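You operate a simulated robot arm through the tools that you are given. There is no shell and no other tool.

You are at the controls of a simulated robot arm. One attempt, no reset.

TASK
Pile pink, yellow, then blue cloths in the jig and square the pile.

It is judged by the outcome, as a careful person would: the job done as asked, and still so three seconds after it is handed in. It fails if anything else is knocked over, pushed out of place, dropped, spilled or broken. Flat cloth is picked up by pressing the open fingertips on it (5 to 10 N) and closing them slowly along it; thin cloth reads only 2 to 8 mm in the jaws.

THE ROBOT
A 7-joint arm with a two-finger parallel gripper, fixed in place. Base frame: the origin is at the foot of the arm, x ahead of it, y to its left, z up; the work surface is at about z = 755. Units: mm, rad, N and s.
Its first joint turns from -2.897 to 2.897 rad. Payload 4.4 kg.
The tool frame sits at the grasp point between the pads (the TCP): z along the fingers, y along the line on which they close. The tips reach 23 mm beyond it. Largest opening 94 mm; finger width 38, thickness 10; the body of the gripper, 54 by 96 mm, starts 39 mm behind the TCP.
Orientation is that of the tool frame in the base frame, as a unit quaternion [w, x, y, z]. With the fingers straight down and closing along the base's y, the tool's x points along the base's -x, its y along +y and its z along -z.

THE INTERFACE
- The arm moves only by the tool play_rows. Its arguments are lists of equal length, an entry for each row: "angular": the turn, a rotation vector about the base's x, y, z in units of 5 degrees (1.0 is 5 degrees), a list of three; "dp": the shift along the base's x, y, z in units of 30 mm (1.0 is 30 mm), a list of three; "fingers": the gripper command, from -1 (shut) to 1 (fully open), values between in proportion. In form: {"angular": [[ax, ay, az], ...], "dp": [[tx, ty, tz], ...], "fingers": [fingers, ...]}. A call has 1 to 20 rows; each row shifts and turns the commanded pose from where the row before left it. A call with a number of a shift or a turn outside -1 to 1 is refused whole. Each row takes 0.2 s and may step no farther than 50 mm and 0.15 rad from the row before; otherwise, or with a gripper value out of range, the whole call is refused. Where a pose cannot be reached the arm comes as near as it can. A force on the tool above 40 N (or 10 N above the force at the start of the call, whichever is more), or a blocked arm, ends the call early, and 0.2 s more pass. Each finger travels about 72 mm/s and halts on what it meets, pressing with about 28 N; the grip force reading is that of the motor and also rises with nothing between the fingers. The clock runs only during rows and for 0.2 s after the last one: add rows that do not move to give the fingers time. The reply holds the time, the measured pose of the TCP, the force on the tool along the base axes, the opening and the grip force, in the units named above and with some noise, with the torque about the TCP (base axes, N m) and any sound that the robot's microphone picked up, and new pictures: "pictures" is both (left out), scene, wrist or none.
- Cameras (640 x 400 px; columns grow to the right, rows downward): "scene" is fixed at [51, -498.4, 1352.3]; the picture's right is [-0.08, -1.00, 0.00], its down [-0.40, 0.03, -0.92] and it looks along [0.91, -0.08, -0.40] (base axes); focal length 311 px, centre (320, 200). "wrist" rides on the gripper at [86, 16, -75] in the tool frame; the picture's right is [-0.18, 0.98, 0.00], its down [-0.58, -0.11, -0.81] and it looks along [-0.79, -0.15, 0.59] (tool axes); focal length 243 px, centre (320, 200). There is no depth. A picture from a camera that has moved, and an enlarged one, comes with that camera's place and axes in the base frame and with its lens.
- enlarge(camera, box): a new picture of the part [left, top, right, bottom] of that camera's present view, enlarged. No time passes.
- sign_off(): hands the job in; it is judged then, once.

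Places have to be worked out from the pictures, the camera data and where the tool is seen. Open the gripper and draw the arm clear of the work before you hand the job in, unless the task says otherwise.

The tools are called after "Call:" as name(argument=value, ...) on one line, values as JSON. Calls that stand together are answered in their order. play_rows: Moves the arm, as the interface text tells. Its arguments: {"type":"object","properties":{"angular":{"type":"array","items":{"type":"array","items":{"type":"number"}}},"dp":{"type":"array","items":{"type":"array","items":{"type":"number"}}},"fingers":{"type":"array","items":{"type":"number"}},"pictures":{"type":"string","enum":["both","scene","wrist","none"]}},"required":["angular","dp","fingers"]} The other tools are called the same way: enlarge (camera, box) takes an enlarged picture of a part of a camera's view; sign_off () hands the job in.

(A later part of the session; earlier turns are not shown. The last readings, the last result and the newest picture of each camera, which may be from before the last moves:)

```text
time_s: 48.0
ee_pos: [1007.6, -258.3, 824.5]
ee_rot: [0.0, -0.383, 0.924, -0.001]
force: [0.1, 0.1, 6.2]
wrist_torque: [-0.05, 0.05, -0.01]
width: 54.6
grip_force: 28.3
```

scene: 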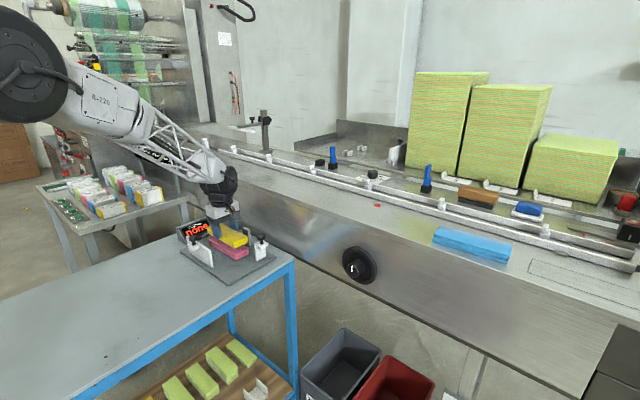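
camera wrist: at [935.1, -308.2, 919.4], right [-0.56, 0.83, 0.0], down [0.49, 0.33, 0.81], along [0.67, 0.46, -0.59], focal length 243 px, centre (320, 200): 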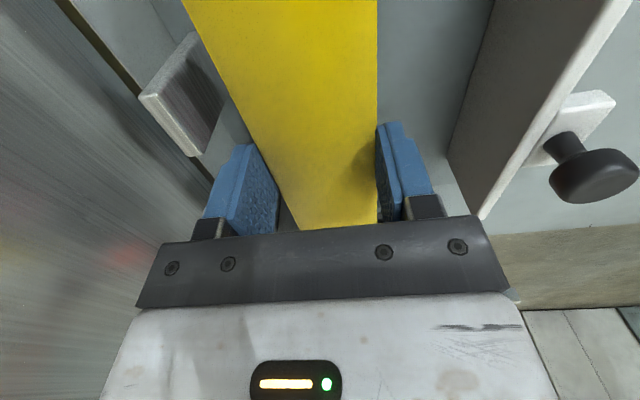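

Contact at 824.5 with 6 N, so yellow is on pink. Releasing gently.

Call:
play_rows(angular=[[0, 0, 0], [0, 0, 0], [0, 0, 0], [0, 0, 0], [0, 0, 0]], dp=[[0, 0, 0.03], [0, 0, 0], [0, 0, 0], [0, 0, 0], [0, 0, 0]], fingers=[0.2, 0.26, 0.34, 0.4, 0.4], pictures="both")

Call:
enlarge(camera="scene", box=[180, 190, 280, 290])

```text
time_s: 49.2
ee_pos: [1007.3, -258.3, 823.8]
ee_rot: [0.0, -0.383, 0.924, 0.001]
force: [0.3, -0.1, -0.3]
wrist_torque: [0.02, -0.02, 0.0]
width: 65.7
grip_force: 0.1
camera wrist: at [935.3, -308.2, 898.2], right [-0.56, 0.83, 0.0], down [0.49, 0.33, 0.81], along [0.67, 0.46, -0.59], focal length 243 px, centre (320, 200)
```

scene: 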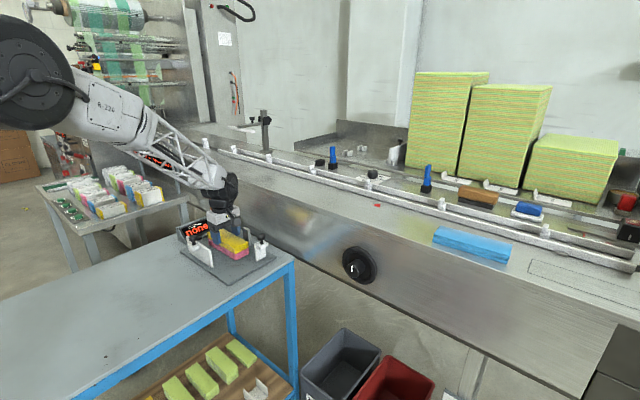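
wrist: 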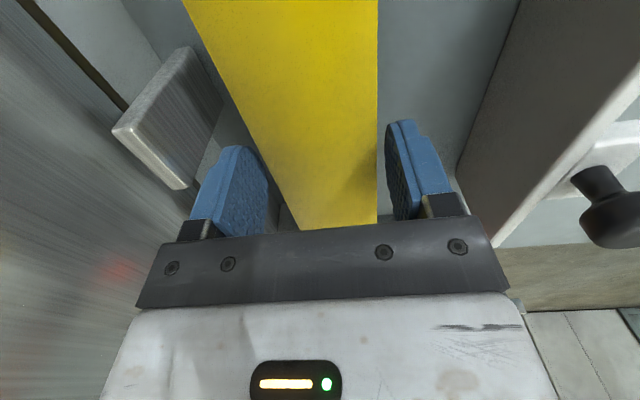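

```text
4.00 times, centred on (230, 240) of scene
camera zoom: at [51.0, -498.4, 1352.3], right [-0.08, -1.0, 0.0], down [-0.4, 0.03, -0.92], along [0.91, -0.08, -0.4], focal length 1245 px, centre (680, 40)
```

zoom: 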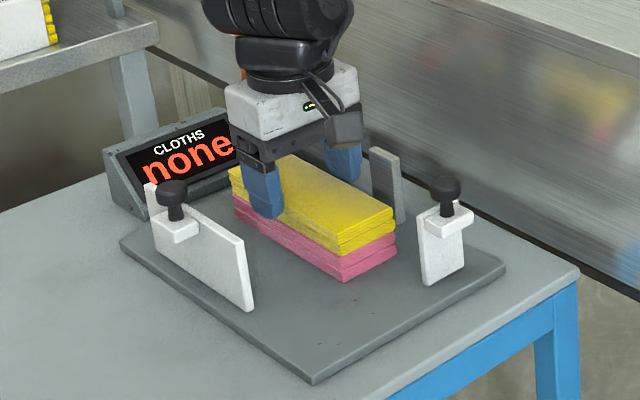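

Yellow is stacked squarely on pink. Lifting straight up and heading toward blue.

Call:
play_rows(angular=[[0, 0, 0], [0, 0, 0], [0, 0, 0], [0, 0, 0], [0, 0, 0], [0, 0, 0], [0, 0, 0], [0, 0, 0], [0, 0, 0], [0, 0, 0], [0, 0, 0.049], [0, 0, 0.049], [0, 0, 0.049], [0, 0, 0.049], [0, 0, 0.049], [0, 0, 0.049], [0, 0, 0.049], [0, 0, 0.049], [0, 0, 0.049], [0, 0, 0.049]], dp=[[0, 0, 0.3], [0, 0, 0.9], [0, 0, 1], [0, 0, 1], [0, 0, 1], [0, 0, 1], [0, 0, 1], [0, 0, 1], [0, 0, 1], [0, 0, 1], [-0.5455, -0.9729, 0], [-0.5455, -0.9729, 0], [-0.5455, -0.9729, 0], [-0.5455, -0.9729, 0], [-0.5455, -0.9729, 0], [-0.5455, -0.9729, 0], [-0.5455, -0.9729, 0], [-0.5455, -0.9729, 0], [-0.5455, -0.9729, 0], [-0.5455, -0.9729, 0]], fingers=[0.4, 0.4, 0.4, 0.4, 0.4, 0.4, 0.5, 0.6, 0.8, 1, 1, 1, 1, 1, 1, 1, 1, 1, 1, 1], pictures="scene")

Call:
enlarge(camera="scene", box=[180, 190, 280, 290])

Call:
play_rows(angular=[[0, 0, 0.049], [0, 0, 0.049], [0, 0, 0.049], [0, 0, 0.049], [0, 0, 0.049], [0, 0, 0.049], [0, 0, 0.049], [0, 0, 0.049], [0, 0, 0.049], [0, 0, 0.049], [0, 0, 0.049], [0, 0, 0.051], [0, 0, 0], [0, 0, 0]], dp=[[-0.5455, -0.9729, 0], [-0.5455, -0.9729, 0], [-0.5455, -0.9729, 0], [-0.5455, -0.9729, 0], [-0.5455, -0.9729, 0], [-0.5455, -0.9729, 0], [-0.5455, -0.9729, 0], [-0.5455, -0.9729, 0], [-0.5455, -0.9729, 0], [-0.5455, -0.9729, 0], [-0.5455, -0.9729, 0], [-0.5445, -0.9724, 0], [0, 0, -0.9], [0, 0, -0.9]], fingers=[1, 1, 1, 1, 1, 1, 1, 1, 1, 1, 1, 1, 1, 1], pictures="both")

Call:
enlarge(camera="wrist", box=[200, 0, 440, 200])

```text
time_s: 53.4
ee_pos: [843.6, -549.5, 1101.1]
ee_rot: [-0.001, -0.403, 0.915, 0.0]
force: [-0.5, 0.9, -0.1]
wrist_torque: [-0.02, -0.02, 0.04]
width: 93.9
grip_force: 0.0
```

scene: 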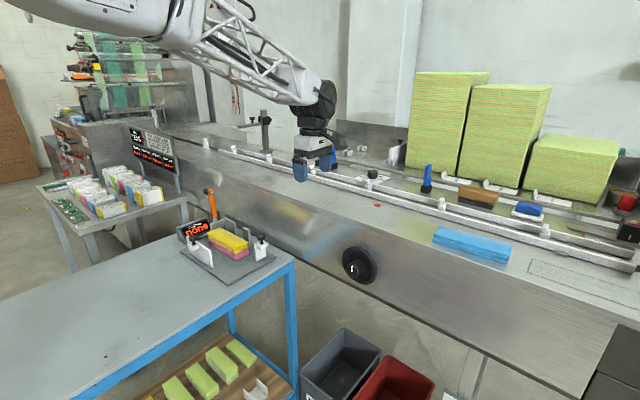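

```text
4.00 times, centred on (230, 240) of scene
camera zoom: at [51.0, -498.4, 1352.3], right [-0.08, -1.0, 0.0], down [-0.4, 0.03, -0.92], along [0.91, -0.08, -0.4], focal length 1245 px, centre (680, 40)
```

zoom: 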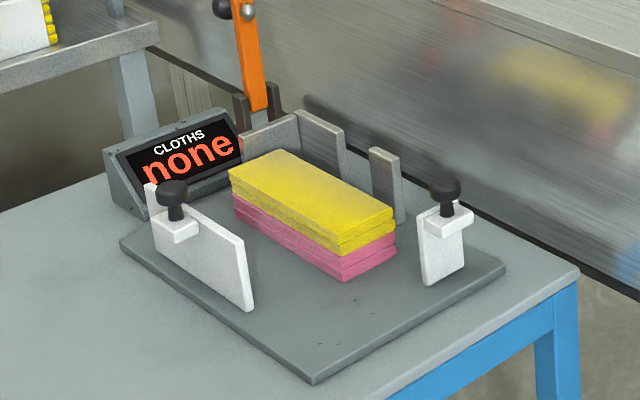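

```text
time_s: 56.4
ee_pos: [647.4, -900.0, 1047.0]
ee_rot: [0.0, -0.426, 0.905, 0.0]
force: [0.4, 0.5, 1.1]
wrist_torque: [0.05, 0.02, 0.04]
width: 93.9
grip_force: 0.0
camera wrist: at [579.9, -956.7, 1120.9], right [-0.64, 0.77, 0.0], down [0.45, 0.38, 0.81], along [0.62, 0.51, -0.59], focal length 243 px, centre (320, 200)
```

scene: 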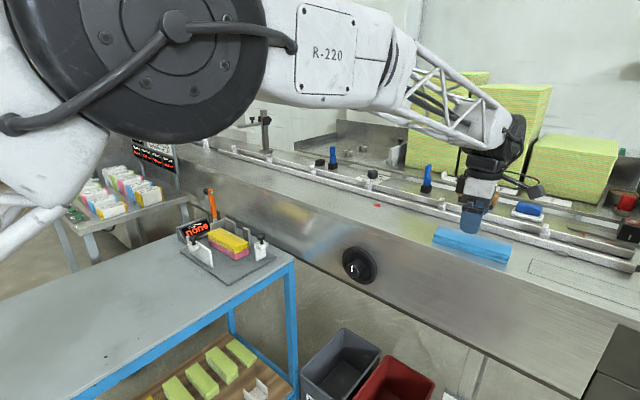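
wrist: 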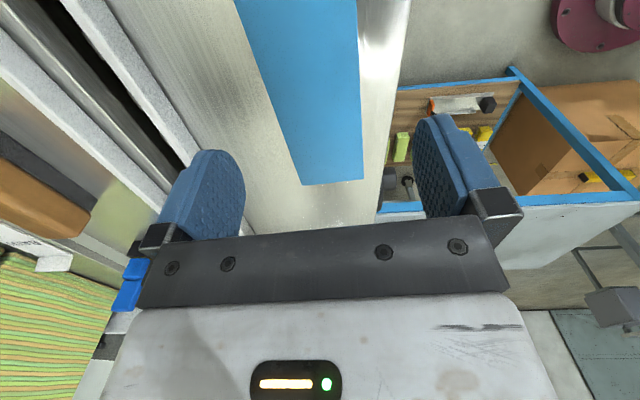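

```text
2.00 times, centred on (320, 100) of wrist
camera zoom: at [579.9, -956.7, 1120.9], right [-0.64, 0.77, 0.0], down [0.45, 0.38, 0.81], along [0.62, 0.51, -0.59], focal length 485 px, centre (320, 400)
```

zoom: 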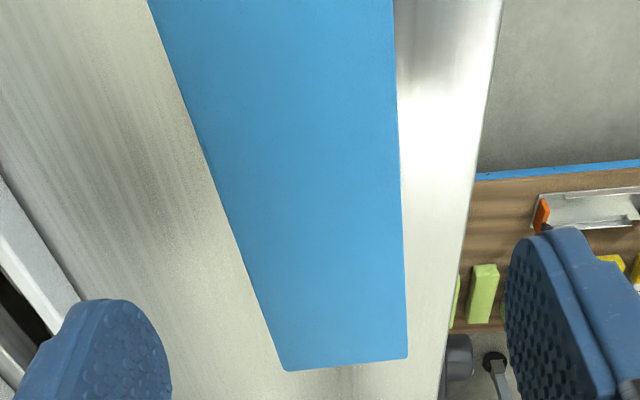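

Blue is about 0.7° less than my yaw and offset about 2 mm toward the back. I'll correct by (−0.1,−3.8) and −0.7°, lower to 995.3 and close slowly.

Call:
play_rows(angular=[[0, 0, -0.14], [0, 0, 0], [0, 0, 0], [0, 0, 0], [0, 0, 0], [0, 0, 0], [0, 0, 0], [0, 0, 0], [0, 0, 0], [0, 0, 0], [0, 0, 0], [0, 0, 0], [0, 0, 0], [0, 0, 0]], dp=[[-0.003, -0.127, 0], [0, 0, -0.6], [0, 0, -0.6], [0, 0, -0.5], [0, 0, 0], [0, 0, 0], [0, 0, 0], [0, 0, 0], [0, 0, 0], [0, 0, 0], [0, 0, 0], [0, 0, 0], [0, 0, 0], [0, 0, 0]], fingers=[1, 1, 1, 1, 0.8, 0.6, 0.45, 0.36, 0.3, 0.25, 0.2, 0.16, 0.12, 0.12], pictures="both")

Call:
enlarge(camera="scene", box=[430, 195, 520, 275])

Call:
enlarge(camera="wrist", box=[200, 80, 440, 240])

```text
time_s: 59.4
ee_pos: [647.1, -903.9, 996.3]
ee_rot: [-0.001, -0.419, 0.908, 0.0]
force: [0.0, 1.2, 1.0]
wrist_torque: [0.04, -0.03, 0.03]
width: 54.5
grip_force: 27.9
camera wrist: at [579.3, -960.4, 1069.7], right [-0.63, 0.78, 0.0], down [0.46, 0.37, 0.81], along [0.63, 0.51, -0.59], focal length 243 px, centre (320, 200)
```

scene: 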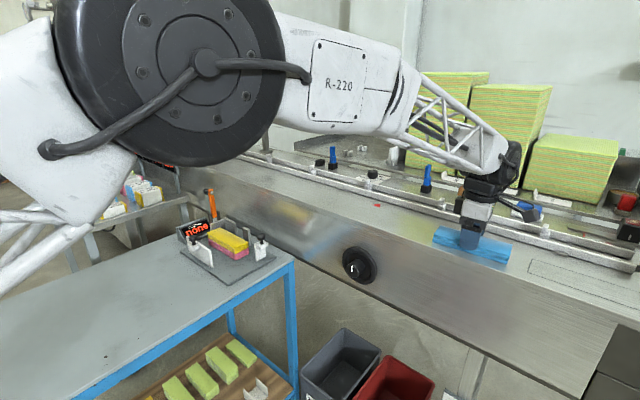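
wrist: 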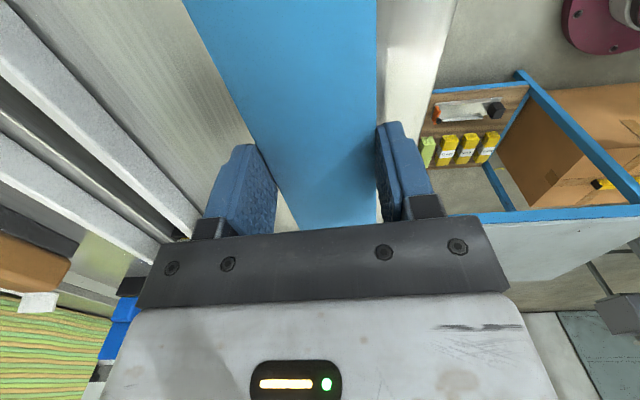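

```text
5.00 times, centred on (475, 235) of scene
camera zoom: at [51.0, -498.4, 1352.3], right [-0.08, -1.0, 0.0], down [-0.4, 0.03, -0.92], along [0.91, -0.08, -0.4], focal length 1556 px, centre (-455, 25)
```

zoom: 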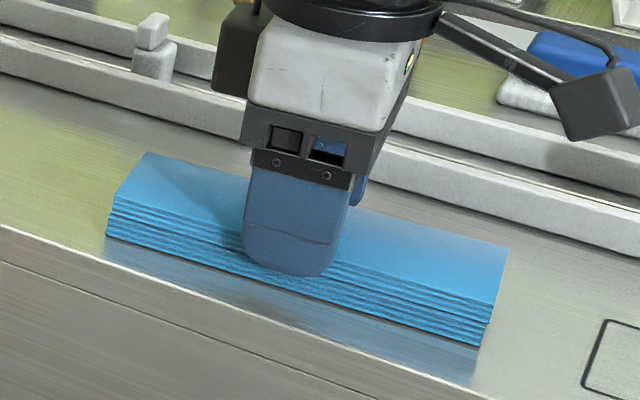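

```text
2.50 times, centred on (320, 160) of wrist
camera zoom: at [579.3, -960.4, 1069.7], right [-0.63, 0.78, 0.0], down [0.46, 0.37, 0.81], along [0.63, 0.51, -0.59], focal length 606 px, centre (320, 300)
```

zoom: 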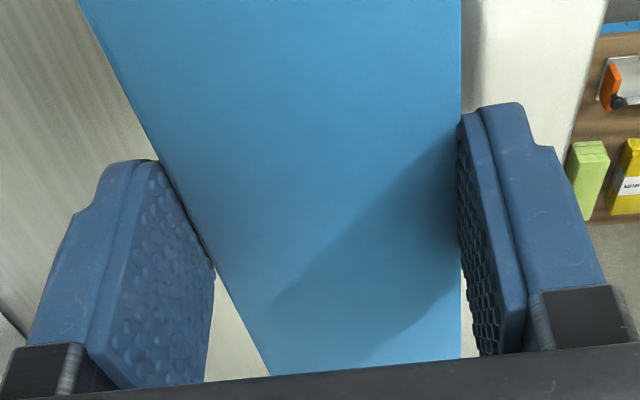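

Blue is gripped with the same end alignment. Lifting it and carrying it toward the jig.

Call:
play_rows(angular=[[0, 0, 0], [0, 0, 0], [0, 0, 0], [0, 0, 0], [0, 0, 0], [0, 0, -0.0427], [0, 0, -0.0427], [0, 0, -0.0427], [0, 0, -0.0427], [0, 0, -0.0427], [0, 0, -0.0427], [0, 0, -0.0427], [0, 0, -0.0427], [0, 0, -0.0427], [0, 0, -0.0427], [0, 0, -0.0427], [0, 0, -0.0427], [0, 0, -0.0427], [0, 0, -0.0427], [0, 0, -0.0427]], dp=[[0, 0, 0.15], [0, 0, 0.34], [0, 0, 1], [0, 0, 1], [0, 0, 1], [0.5456, 0.9786, 0], [0.5456, 0.9786, 0], [0.5456, 0.9786, 0], [0.5456, 0.9786, 0], [0.5456, 0.9786, 0], [0.5456, 0.9786, 0], [0.5456, 0.9786, 0], [0.5456, 0.9786, 0], [0.5456, 0.9786, 0], [0.5456, 0.9786, 0], [0.5456, 0.9786, 0], [0.5456, 0.9786, 0], [0.5456, 0.9786, 0], [0.5456, 0.9786, 0], [0.5456, 0.9786, 0]], fingers=[0.12, 0.12, 0.12, 0.12, 0.12, 0.12, 0.12, 0.12, 0.12, 0.12, 0.12, 0.12, 0.12, 0.12, 0.12, 0.12, 0.12, 0.12, 0.12, 0.12], pictures="scene")

Call:
play_rows(angular=[[0, 0, -0.0427], [0, 0, -0.0427], [0, 0, -0.0427], [0, 0, -0.0427], [0, 0, -0.0427], [0, 0, -0.0427], [0, 0, -0.0433], [0, 0, 0], [0, 0, 0], [0, 0, 0], [0, 0, 0], [0, 0, 0], [0, 0, 0], [0, 0, 0], [0, 0, 0], [0, 0, 0]], dp=[[0.5456, 0.9786, 0], [0.5456, 0.9786, 0], [0.5456, 0.9786, 0], [0.5456, 0.9786, 0], [0.5456, 0.9786, 0], [0.5456, 0.9786, 0], [0.5457, 0.9791, 0], [0, 0, -1], [0, 0, -1], [0, 0, -1], [0, 0, -1], [0, 0, -1], [0, 0, -1], [0, 0, -1], [0, 0, -0.6], [0, 0, 0]], fingers=[0.12, 0.12, 0.12, 0.12, 0.12, 0.12, 0.12, 0.12, 0.12, 0.12, 0.12, 0.12, 0.12, 0.12, 0.12, 0.12], pictures="both")

Call:
enlarge(camera="scene", box=[180, 180, 280, 290])

```text
time_s: 63.6
ee_pos: [892.4, -463.6, 1099.7]
ee_rot: [0.0, -0.394, 0.919, 0.001]
force: [-0.2, -0.2, -0.2]
wrist_torque: [-0.03, 0.02, 0.0]
width: 54.6
grip_force: 28.0
```

scene: 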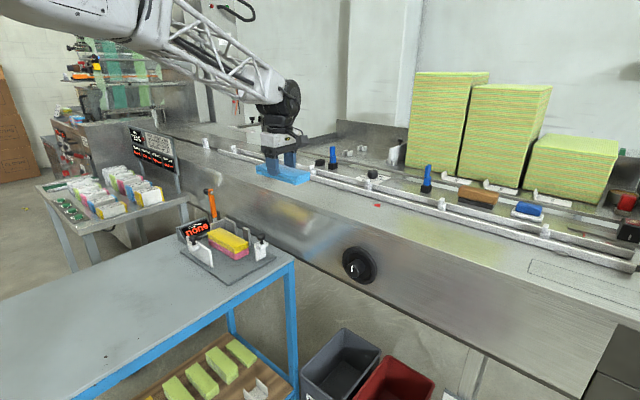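

```text
time_s: 67.0
ee_pos: [1008.3, -257.0, 870.9]
ee_rot: [0.0, -0.382, 0.924, 0.0]
force: [-0.1, -0.2, 0.0]
wrist_torque: [0.0, 0.02, 0.0]
width: 54.7
grip_force: 28.1
camera wrist: at [935.6, -308.0, 945.4], right [-0.56, 0.83, 0.0], down [0.49, 0.33, 0.81], along [0.67, 0.46, -0.59], focal length 243 px, centre (320, 200)
```

scene: 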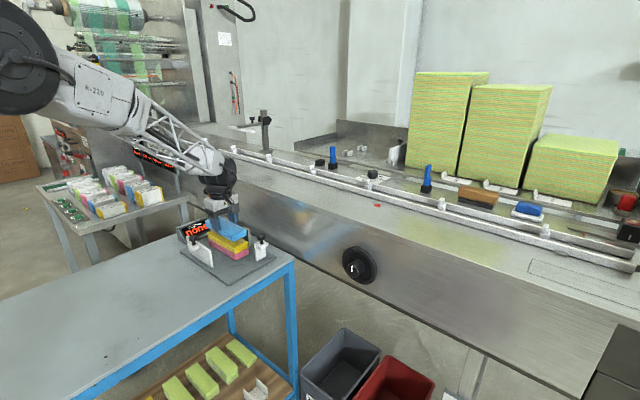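
wrist: 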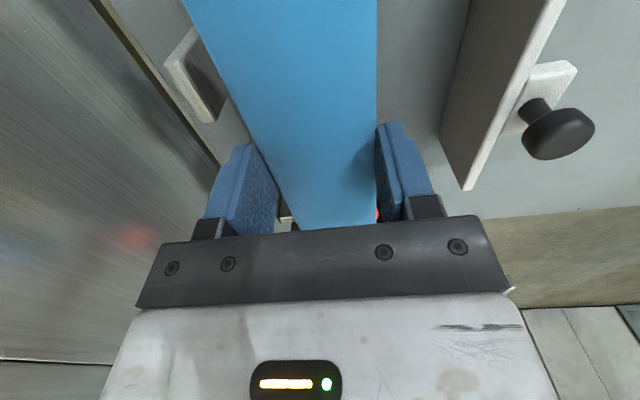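

```text
3.64 times, centred on (230, 235) of scene
camera zoom: at [51.0, -498.4, 1352.3], right [-0.08, -1.0, 0.0], down [-0.4, 0.03, -0.92], along [0.91, -0.08, -0.4], focal length 1132 px, centre (647, 73)
```

zoom: 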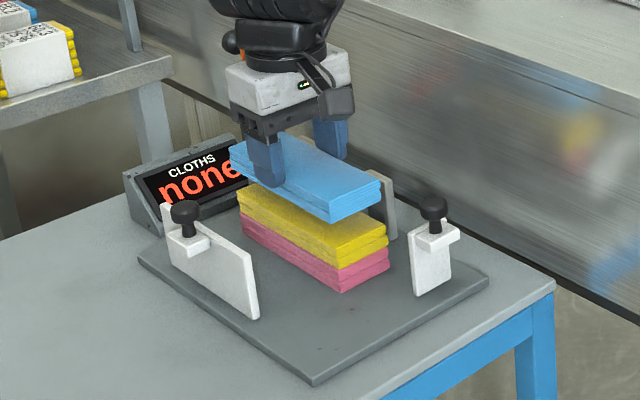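

Blue hovers over the pile. Lowering to just above the expected contact (about 847).

Call:
play_rows(angular=[[0, 0, 0], [0, 0, 0], [0, 0, 0], [0, 0, 0]], dp=[[0, 0, -0.4], [0, 0, -0.25], [0, 0, -0.08], [0, 0, 0]], fingers=[0.12, 0.12, 0.12, 0.12], pictures="none")

Call:
play_rows(angular=[[0, 0, 0], [0, 0, 0]], dp=[[0, 0, -0.05], [0, 0, 0]], fingers=[0.12, 0.12], pictures="none")

```text
time_s: 68.0
ee_pos: [1007.4, -258.3, 852.1]
ee_rot: [0.0, -0.382, 0.924, -0.001]
force: [-0.1, 1.1, -0.6]
wrist_torque: [0.0, 0.05, -0.02]
width: 54.7
grip_force: 27.7
```

```text
time_s: 68.6
ee_pos: [1007.5, -257.3, 849.1]
ee_rot: [0.001, -0.383, 0.924, 0.0]
force: [0.1, 0.0, 2.2]
wrist_torque: [-0.01, 0.0, 0.0]
width: 54.7
grip_force: 28.1
```

Light contact (2 N) at 849. One more millimetre down, then release gently.

Call:
play_rows(angular=[[0, 0, 0], [0, 0, 0], [0, 0, 0], [0, 0, 0], [0, 0, 0], [0, 0, 0], [0, 0, 0]], dp=[[0, 0, -0.03], [0, 0, 0], [0, 0, 0], [0, 0, 0], [0, 0, 0], [0, 0, 0], [0, 0, 0]], fingers=[0.12, 0.12, 0.2, 0.26, 0.34, 0.4, 0.4], pictures="both")

Call:
enlarge(camera="scene", box=[180, 180, 280, 290])

```text
time_s: 70.2
ee_pos: [1006.9, -256.6, 848.3]
ee_rot: [0.0, -0.382, 0.924, 0.0]
force: [0.3, -0.5, -0.1]
wrist_torque: [-0.03, 0.0, 0.01]
width: 65.8
grip_force: 0.1
camera wrist: at [935.6, -307.5, 921.8], right [-0.56, 0.83, 0.0], down [0.49, 0.33, 0.81], along [0.67, 0.46, -0.59], focal length 243 px, centre (320, 200)
```

scene: 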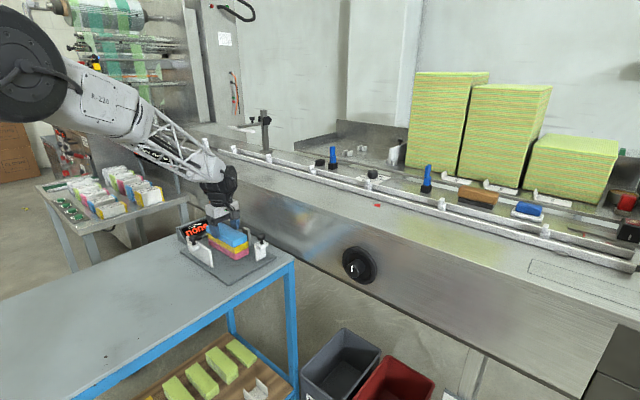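
wrist: 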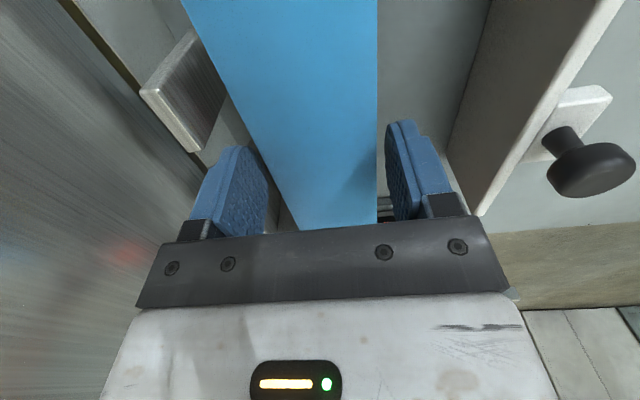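

```text
3.64 times, centred on (230, 235) of scene
camera zoom: at [51.0, -498.4, 1352.3], right [-0.08, -1.0, 0.0], down [-0.4, 0.03, -0.92], along [0.91, -0.08, -0.4], focal length 1132 px, centre (647, 73)
```

zoom: 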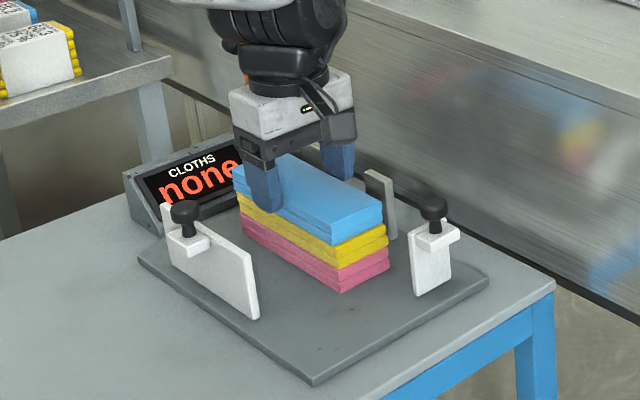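

All three are stacked: pink, yellow, then blue. Lifting straight up to see the pile and the display.

Call:
play_rows(angular=[[0, 0, 0], [0, 0, 0], [0, 0, 0], [0, 0, 0], [0, 0, 0], [0, 0, 0], [0, 0, 0], [0, 0, 0]], dp=[[0, 0, 0.3], [0, 0, 0.8], [0, 0, 1], [0, 0, 1], [0, 0, 1], [0, 0, 1], [0, 0, 1], [0, 0, 1]], fingers=[0.4, 0.4, 0.4, 0.4, 0.4, 0.4, 0.4, 0.4], pictures="both")

Call:
enlarge(camera="scene", box=[180, 190, 280, 280])

Call:
enlarge(camera="wrist", box=[200, 0, 440, 170])

```text
time_s: 72.0
ee_pos: [1007.7, -256.5, 1060.3]
ee_rot: [0.0, -0.383, 0.924, -0.001]
force: [0.0, -0.1, -1.0]
wrist_torque: [-0.03, 0.0, 0.03]
width: 65.7
grip_force: 0.0
camera wrist: at [935.9, -307.0, 1134.2], right [-0.56, 0.83, 0.0], down [0.49, 0.33, 0.81], along [0.67, 0.46, -0.59], focal length 243 px, centre (320, 200)
```

scene: 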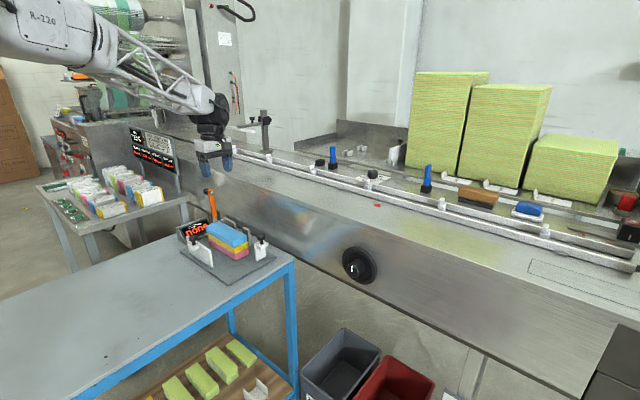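
wrist: 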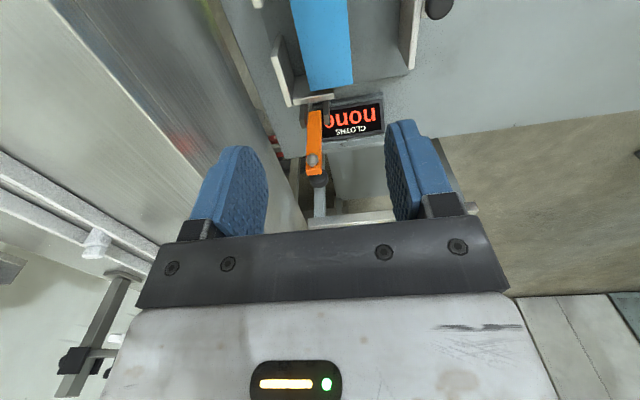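

```text
4.44 times, centred on (230, 235) of scene
camera zoom: at [51.0, -498.4, 1352.3], right [-0.08, -1.0, 0.0], down [-0.4, 0.03, -0.92], along [0.91, -0.08, -0.4], focal length 1383 px, centre (720, 44)
```

zoom: 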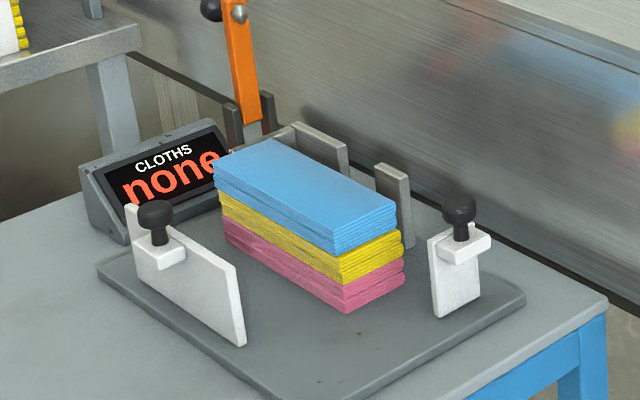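

```text
2.35 times, centred on (320, 85) of wrist
camera zoom: at [935.9, -307.0, 1134.2], right [-0.56, 0.83, 0.0], down [0.49, 0.33, 0.81], along [0.67, 0.46, -0.59], focal length 571 px, centre (320, 471)
```

zoom: 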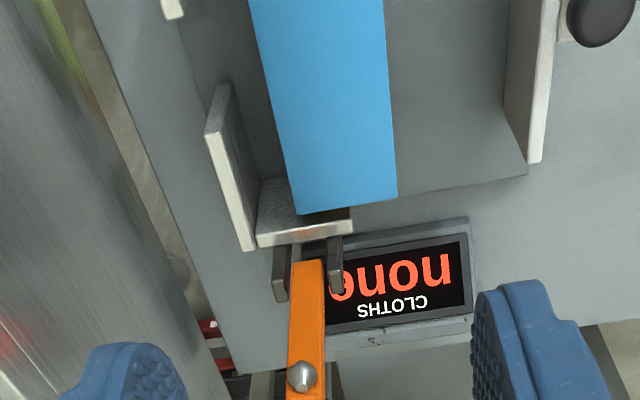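

The pile is neat but the display still shows "none". Before trying to slide the fences, I'll look closely at their brackets and knobs.

Call:
enlarge(camera="scene", box=[185, 230, 235, 270])

Call:
enlarge(camera="scene", box=[245, 225, 285, 265])

Call:
enlarge(camera="wrist", box=[380, 0, 480, 80])

Call:
enlarge(camera="scene", box=[205, 215, 270, 265])

```text
10.00 times, centred on (210, 250) of scene
camera zoom: at [51.0, -498.4, 1352.3], right [-0.08, -1.0, 0.0], down [-0.4, 0.03, -0.92], along [0.91, -0.08, -0.4], focal length 3112 px, centre (1420, -300)
```

zoom: 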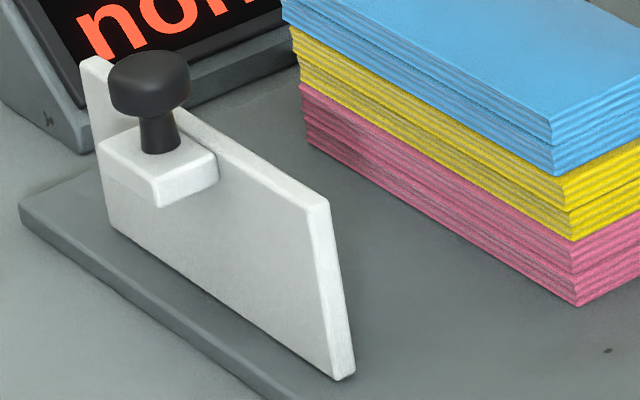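

```text
10.00 times, centred on (265, 245) of scene
camera zoom: at [51.0, -498.4, 1352.3], right [-0.08, -1.0, 0.0], down [-0.4, 0.03, -0.92], along [0.91, -0.08, -0.4], focal length 3112 px, centre (870, -250)
```

zoom: 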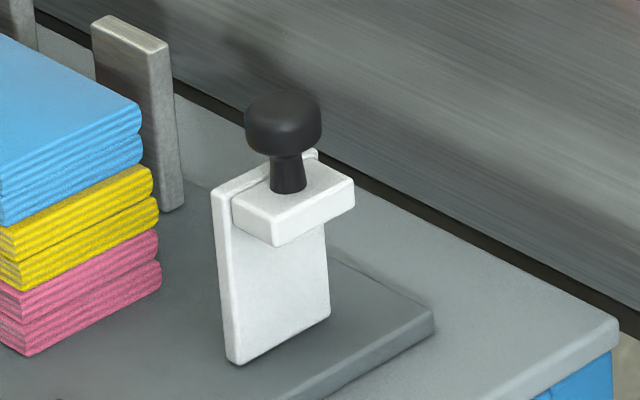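

```text
5.00 times, centred on (430, 40) of wrist
camera zoom: at [935.9, -307.0, 1134.2], right [-0.56, 0.83, 0.0], down [0.49, 0.33, 0.81], along [0.67, 0.46, -0.59], focal length 1213 px, centre (-230, 1000)
```

zoom: 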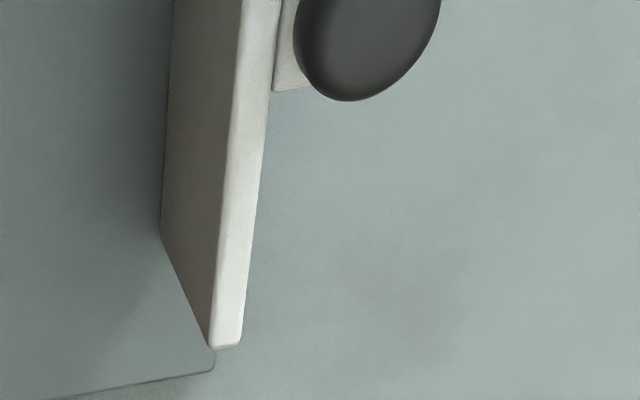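

```text
8.00 times, centred on (238, 240) of scene
camera zoom: at [51.0, -498.4, 1352.3], right [-0.08, -1.0, 0.0], down [-0.4, 0.03, -0.92], along [0.91, -0.08, -0.4], focal length 2489 px, centre (980, -120)
```

zoom: 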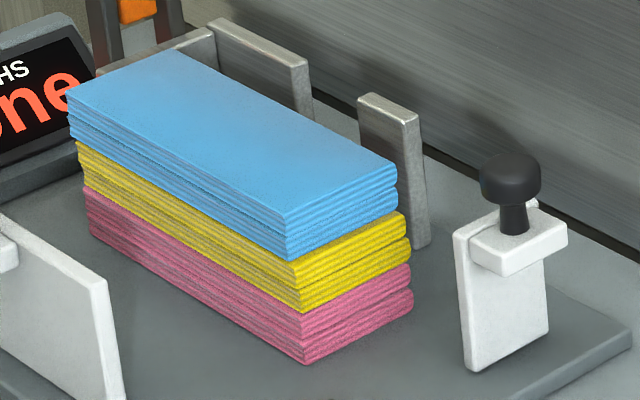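

Each fence has a mushroom knob on an outer bracket, so they are meant to be pushed in by the knob. The left knob is at about L 550, S 787, with its top at z≈850. I'll shut the fingers and move to the outside of that fence, behind its knob, staying high first.

Call:
play_rows(angular=[[0, 0, 0], [0, 0, 0], [0, 0, 0], [0, 0, 0], [0, 0, 0], [0, 0, 0], [0, 0, 0], [0, 0, 0], [0, 0, 0], [0, 0, 0]], dp=[[-0.65, 0.8547, 0], [-0.65, 0.8547, 0], [-0.65, 0.8547, 0], [-0.65, 0.8547, 0], [-0.65, 0.8547, 0], [0, 0, -1], [0, 0, -1], [0, 0, -1], [0, 0, -1], [0, 0, -0.5]], fingers=[0.4, 0.2, 0, -0.3, -0.6, -1, -1, -1, -1, -1], pictures="both")

Call:
enlarge(camera="scene", box=[150, 160, 280, 280])

```text
time_s: 74.2
ee_pos: [908.8, -128.6, 926.3]
ee_rot: [0.0, -0.382, 0.924, 0.0]
force: [0.0, 0.3, 0.2]
wrist_torque: [-0.02, -0.03, 0.02]
width: 0.0
grip_force: 27.9
camera wrist: at [838.5, -179.7, 999.5], right [-0.56, 0.83, 0.0], down [0.49, 0.33, 0.81], along [0.67, 0.46, -0.59], focal length 243 px, centre (320, 200)
```

scene: 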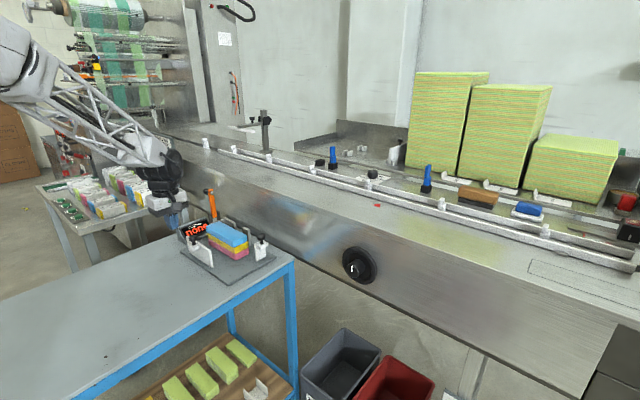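
wrist: 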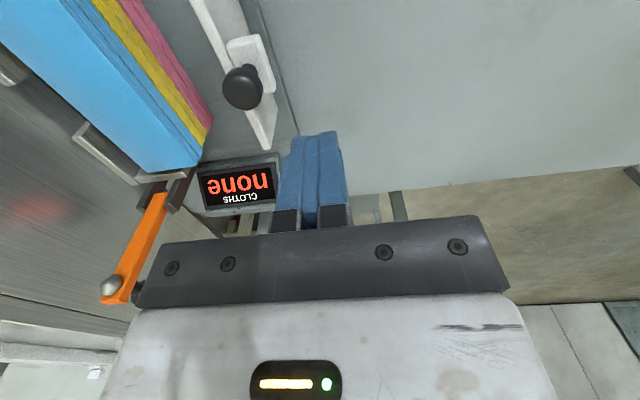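

```text
3.33 times, centred on (215, 220) of scene
camera zoom: at [51.0, -498.4, 1352.3], right [-0.08, -1.0, 0.0], down [-0.4, 0.03, -0.92], along [0.91, -0.08, -0.4], focal length 1037 px, centre (670, 133)
```

zoom: 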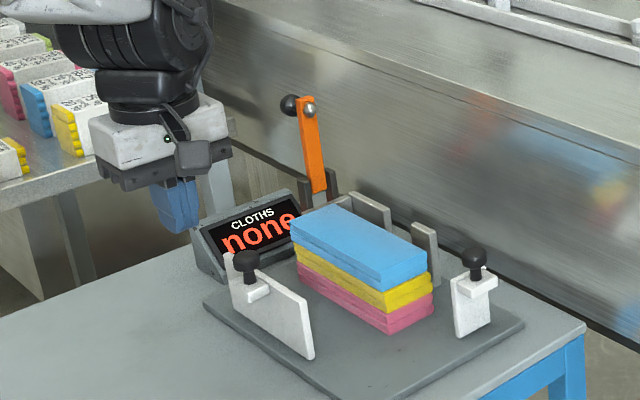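

From this view the knob is about 50 mm to +S of the fingers and slightly toward −L. I'll shift about 8 mm along −L and descend to TCP z≈828, tips at about 805 behind the knob and bracket, with the hand body above the knob top.

Call:
play_rows(angular=[[0, 0, 0], [0, 0, 0], [0, 0, 0], [0, 0, 0], [0, 0, 0], [0, 0, 0]], dp=[[-0.19, -0.19, 0], [0, 0, -1], [0, 0, -1], [0, 0, -0.9], [0, 0, -0.357], [0, 0, 0]], fingers=[-1, -1, -1, -1, -1, -1], pictures="both")

Call:
enlarge(camera="scene", box=[160, 190, 270, 280])

Call:
enlarge(camera="wrist", box=[120, 0, 400, 230])

```text
time_s: 75.6
ee_pos: [904.4, -135.2, 827.6]
ee_rot: [0.0, -0.383, 0.924, 0.0]
force: [-0.1, 0.1, -1.2]
wrist_torque: [-0.02, 0.01, 0.02]
width: 0.2
grip_force: 28.2
camera wrist: at [833.2, -185.6, 901.6], right [-0.56, 0.83, 0.0], down [0.49, 0.33, 0.81], along [0.67, 0.46, -0.59], focal length 243 px, centre (320, 200)
```

scene: 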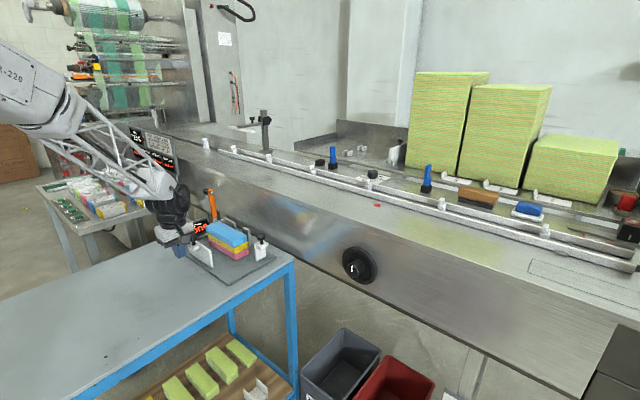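
wrist: 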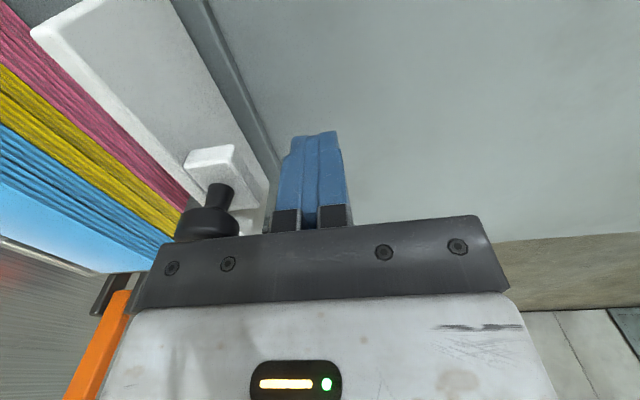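

```text
4.44 times, centred on (215, 235) of scene
camera zoom: at [51.0, -498.4, 1352.3], right [-0.08, -1.0, 0.0], down [-0.4, 0.03, -0.92], along [0.91, -0.08, -0.4], focal length 1383 px, centre (787, 44)
```

zoom: 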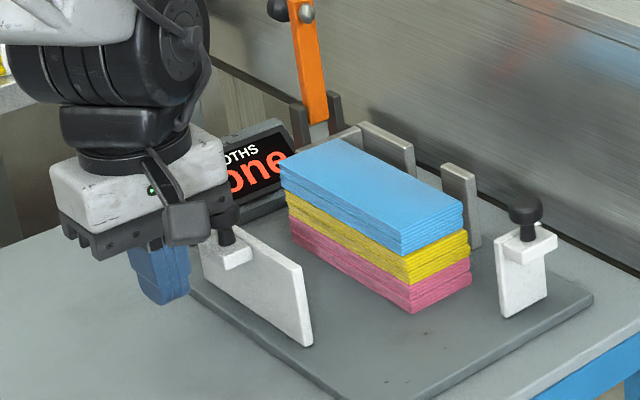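

```text
1.74 times, centred on (260, 115) of wrist
camera zoom: at [833.2, -185.6, 901.6], right [-0.56, 0.83, 0.0], down [0.49, 0.33, 0.81], along [0.67, 0.46, -0.59], focal length 422 px, centre (424, 348)
```

zoom: 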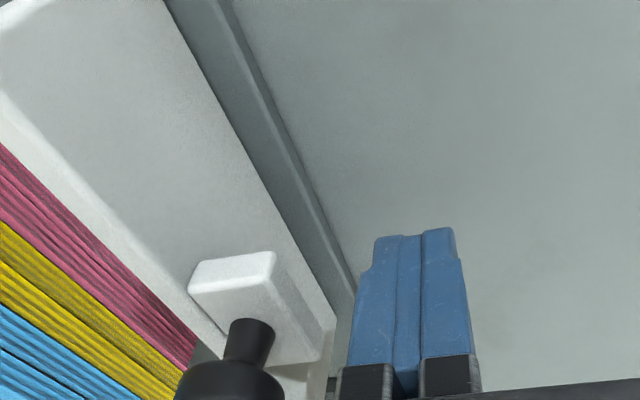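

The fingers are level with the bracket and about 30 mm from it, with the body clear above the knob. I'll push slowly in +S and watch the force.

Call:
play_rows(angular=[[0, 0, 0], [0, 0, 0], [0, 0, 0], [0, 0, 0], [0, 0, 0], [0, 0, 0], [0, 0, 0]], dp=[[0.236, -0.236, 0], [0.236, -0.236, 0], [0.1, -0.1, 0], [0.1, -0.1, 0], [0.1, -0.1, 0], [0.1, -0.1, 0], [0, 0, 0]], fingers=[-1, -1, -1, -1, -1, -1, -1], pictures="both")

Call:
enlarge(camera="scene", box=[160, 190, 270, 280])

```text
time_s: 77.2
ee_pos: [930.0, -161.0, 827.6]
ee_rot: [0.0, -0.382, 0.924, 0.0]
force: [-0.3, 0.7, -0.2]
wrist_torque: [-0.01, 0.01, 0.01]
width: 0.0
grip_force: 27.4
camera wrist: at [859.0, -211.4, 901.8], right [-0.56, 0.83, 0.0], down [0.49, 0.33, 0.81], along [0.67, 0.46, -0.59], focal length 243 px, centre (320, 200)
```

scene: 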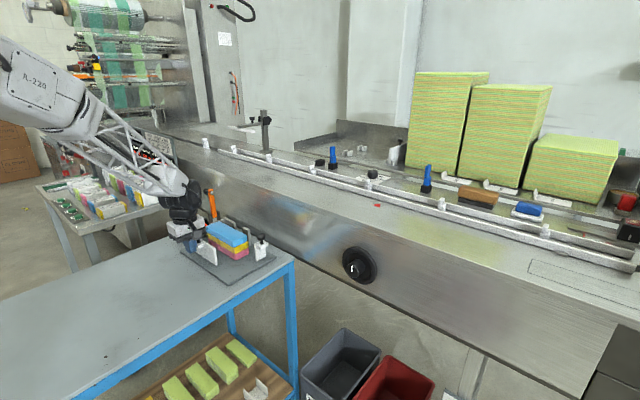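
wrist: 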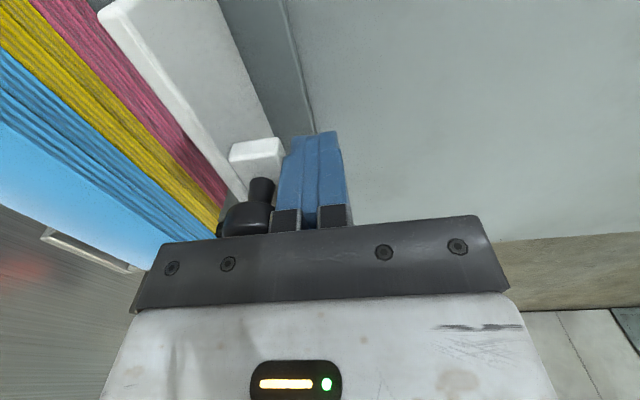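

```text
4.44 times, centred on (215, 235) of scene
camera zoom: at [51.0, -498.4, 1352.3], right [-0.08, -1.0, 0.0], down [-0.4, 0.03, -0.92], along [0.91, -0.08, -0.4], focal length 1383 px, centre (787, 44)
```

zoom: 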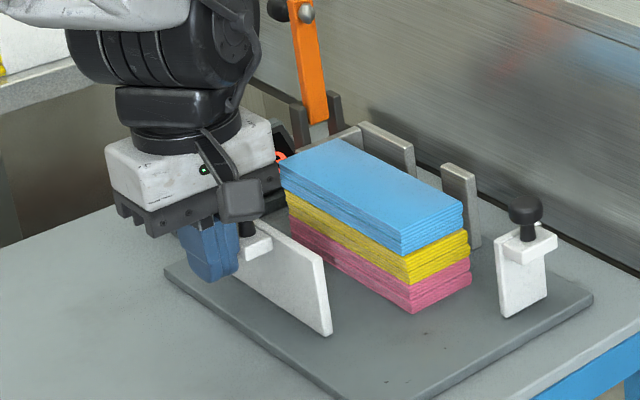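

The left fence slides easily: it moved inward with negligible force. Continuing the push slowly toward the pile, watching for contact.

Call:
play_rows(angular=[[0, 0, 0], [0, 0, 0], [0, 0, 0], [0, 0, 0], [0, 0, 0], [0, 0, 0], [0, 0, 0], [0, 0, 0]], dp=[[0.1, -0.1, 0], [0.1, -0.1, 0], [0.1, -0.1, 0], [0.1, -0.1, 0], [0.1, -0.1, 0], [0.1, -0.1, 0], [0.1, -0.1, 0], [0, 0, 0]], fingers=[-1, -1, -1, -1, -1, -1, -1, -1], pictures="both")

Call:
enlarge(camera="scene", box=[180, 190, 290, 280])

```text
time_s: 79.0
ee_pos: [950.9, -181.4, 828.2]
ee_rot: [0.0, -0.383, 0.924, 0.0]
force: [0.7, -0.4, -0.1]
wrist_torque: [0.01, -0.01, 0.01]
width: 0.0
grip_force: 27.8
camera wrist: at [879.7, -232.4, 901.8], right [-0.56, 0.83, 0.0], down [0.49, 0.33, 0.81], along [0.67, 0.46, -0.59], focal length 243 px, centre (320, 200)
```

scene: 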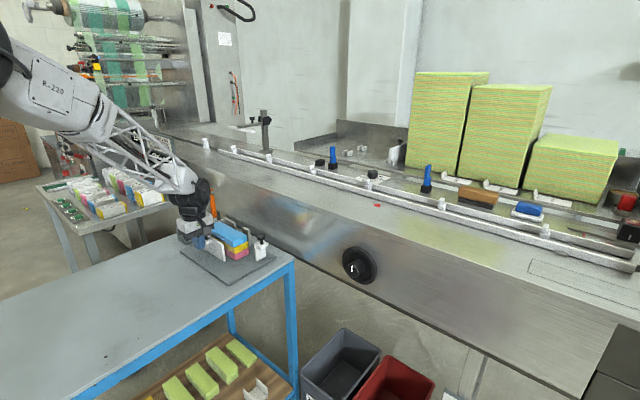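
wrist: 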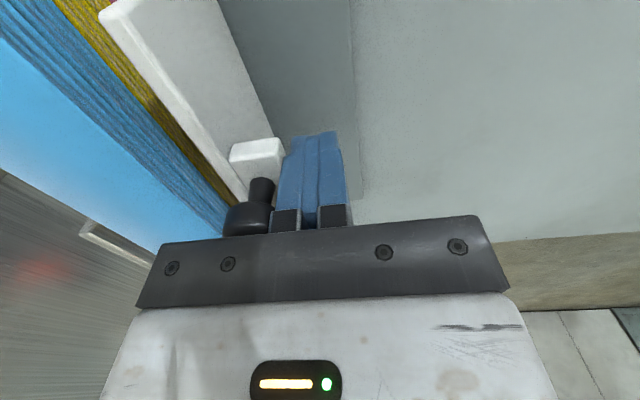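

```text
4.44 times, centred on (235, 235) of scene
camera zoom: at [51.0, -498.4, 1352.3], right [-0.08, -1.0, 0.0], down [-0.4, 0.03, -0.92], along [0.91, -0.08, -0.4], focal length 1383 px, centre (698, 44)
```

zoom: 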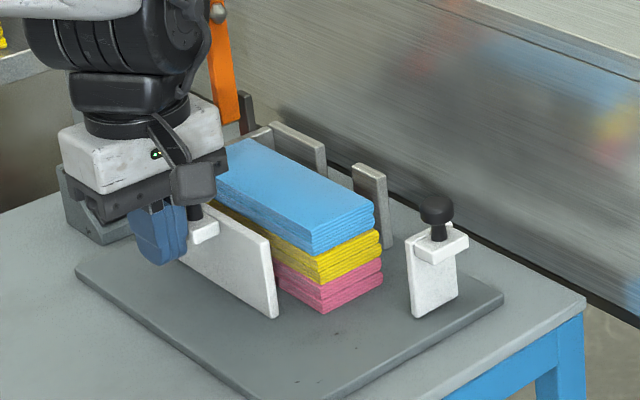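

Still no force; the fence is about 10 mm from the pile. Continuing in smaller steps.

Call:
play_rows(angular=[[0, 0, 0], [0, 0, 0], [0, 0, 0], [0, 0, 0], [0, 0, 0], [0, 0, 0], [0, 0, 0], [0, 0, 0], [0, 0, 0]], dp=[[0.07, -0.07, 0], [0.07, -0.07, 0], [0.07, -0.07, 0], [0.07, -0.07, 0], [0.07, -0.07, 0], [0.07, -0.07, 0], [0.07, -0.07, 0], [0.07, -0.07, 0], [0, 0, 0]], fingers=[-1, -1, -1, -1, -1, -1, -1, -1, -1], pictures="both")

Call:
enlarge(camera="scene", box=[190, 190, 290, 280])

```text
time_s: 81.0
ee_pos: [968.3, -198.7, 828.8]
ee_rot: [0.0, -0.383, 0.924, 0.0]
force: [-0.1, -0.2, 0.6]
wrist_torque: [0.01, -0.01, -0.01]
width: 0.0
grip_force: 28.0
camera wrist: at [896.5, -249.3, 902.0], right [-0.56, 0.83, 0.0], down [0.49, 0.33, 0.81], along [0.67, 0.46, -0.59], focal length 243 px, centre (320, 200)
```

scene: 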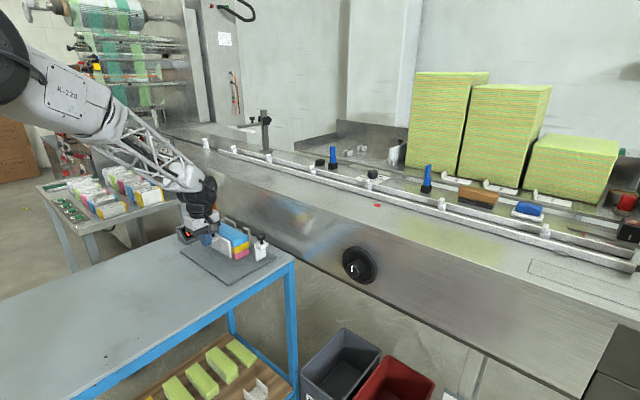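
wrist: 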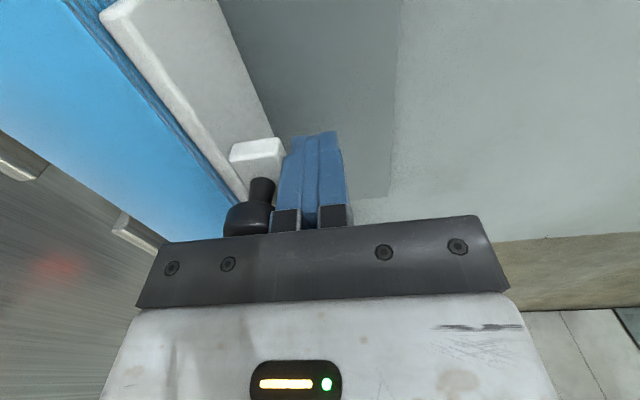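

```text
4.44 times, centred on (240, 235) of scene
camera zoom: at [51.0, -498.4, 1352.3], right [-0.08, -1.0, 0.0], down [-0.4, 0.03, -0.92], along [0.91, -0.08, -0.4], focal length 1383 px, centre (676, 44)
```

zoom: 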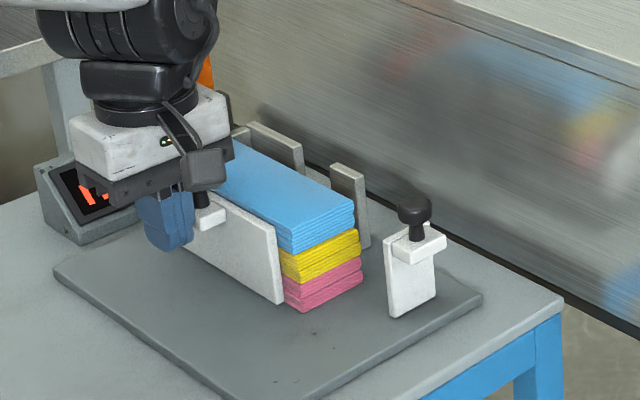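

The fence is just reaching the pile. I'll keep pushing gently so it slides the pile toward the back walls.

Call:
play_rows(angular=[[0, 0, 0], [0, 0, 0], [0, 0, 0], [0, 0, 0], [0, 0, 0], [0, 0, 0], [0, 0, 0], [0, 0, 0], [0, 0, 0]], dp=[[0.05, -0.05, 0], [0.05, -0.05, 0], [0.05, -0.05, 0], [0.05, -0.05, 0], [0.05, -0.05, 0], [0.05, -0.05, 0], [0.05, -0.05, 0], [0.05, -0.05, 0], [0, 0, 0]], fingers=[-1, -1, -1, -1, -1, -1, -1, -1, -1], pictures="scene")

Call:
enlarge(camera="scene", box=[190, 190, 290, 280])

```text
time_s: 83.0
ee_pos: [980.7, -211.4, 828.5]
ee_rot: [-0.001, -0.383, 0.924, -0.001]
force: [-0.1, 0.3, -0.7]
wrist_torque: [0.0, 0.0, 0.02]
width: 0.1
grip_force: 27.5
```

scene: 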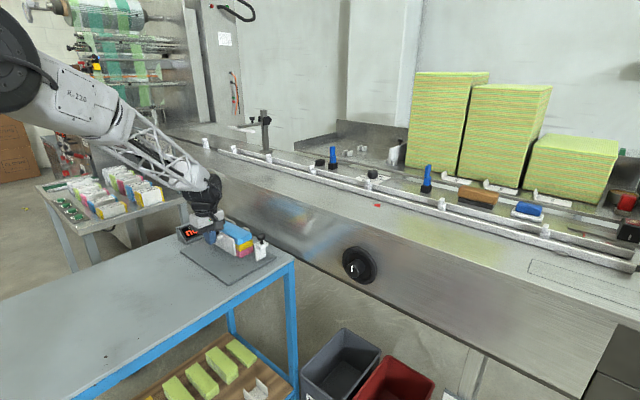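

```text
4.44 times, centred on (240, 235) of scene
camera zoom: at [51.0, -498.4, 1352.3], right [-0.08, -1.0, 0.0], down [-0.4, 0.03, -0.92], along [0.91, -0.08, -0.4], focal length 1383 px, centre (676, 44)
```

zoom: 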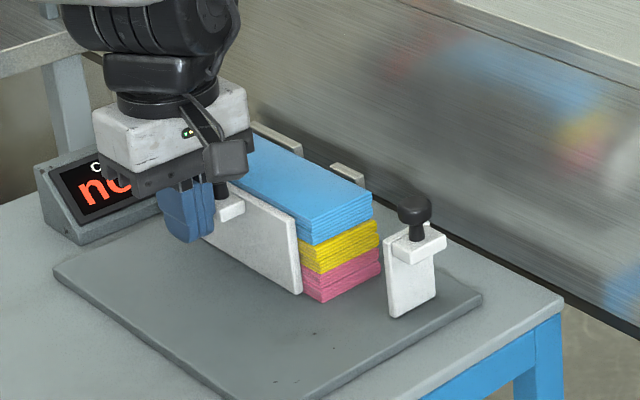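

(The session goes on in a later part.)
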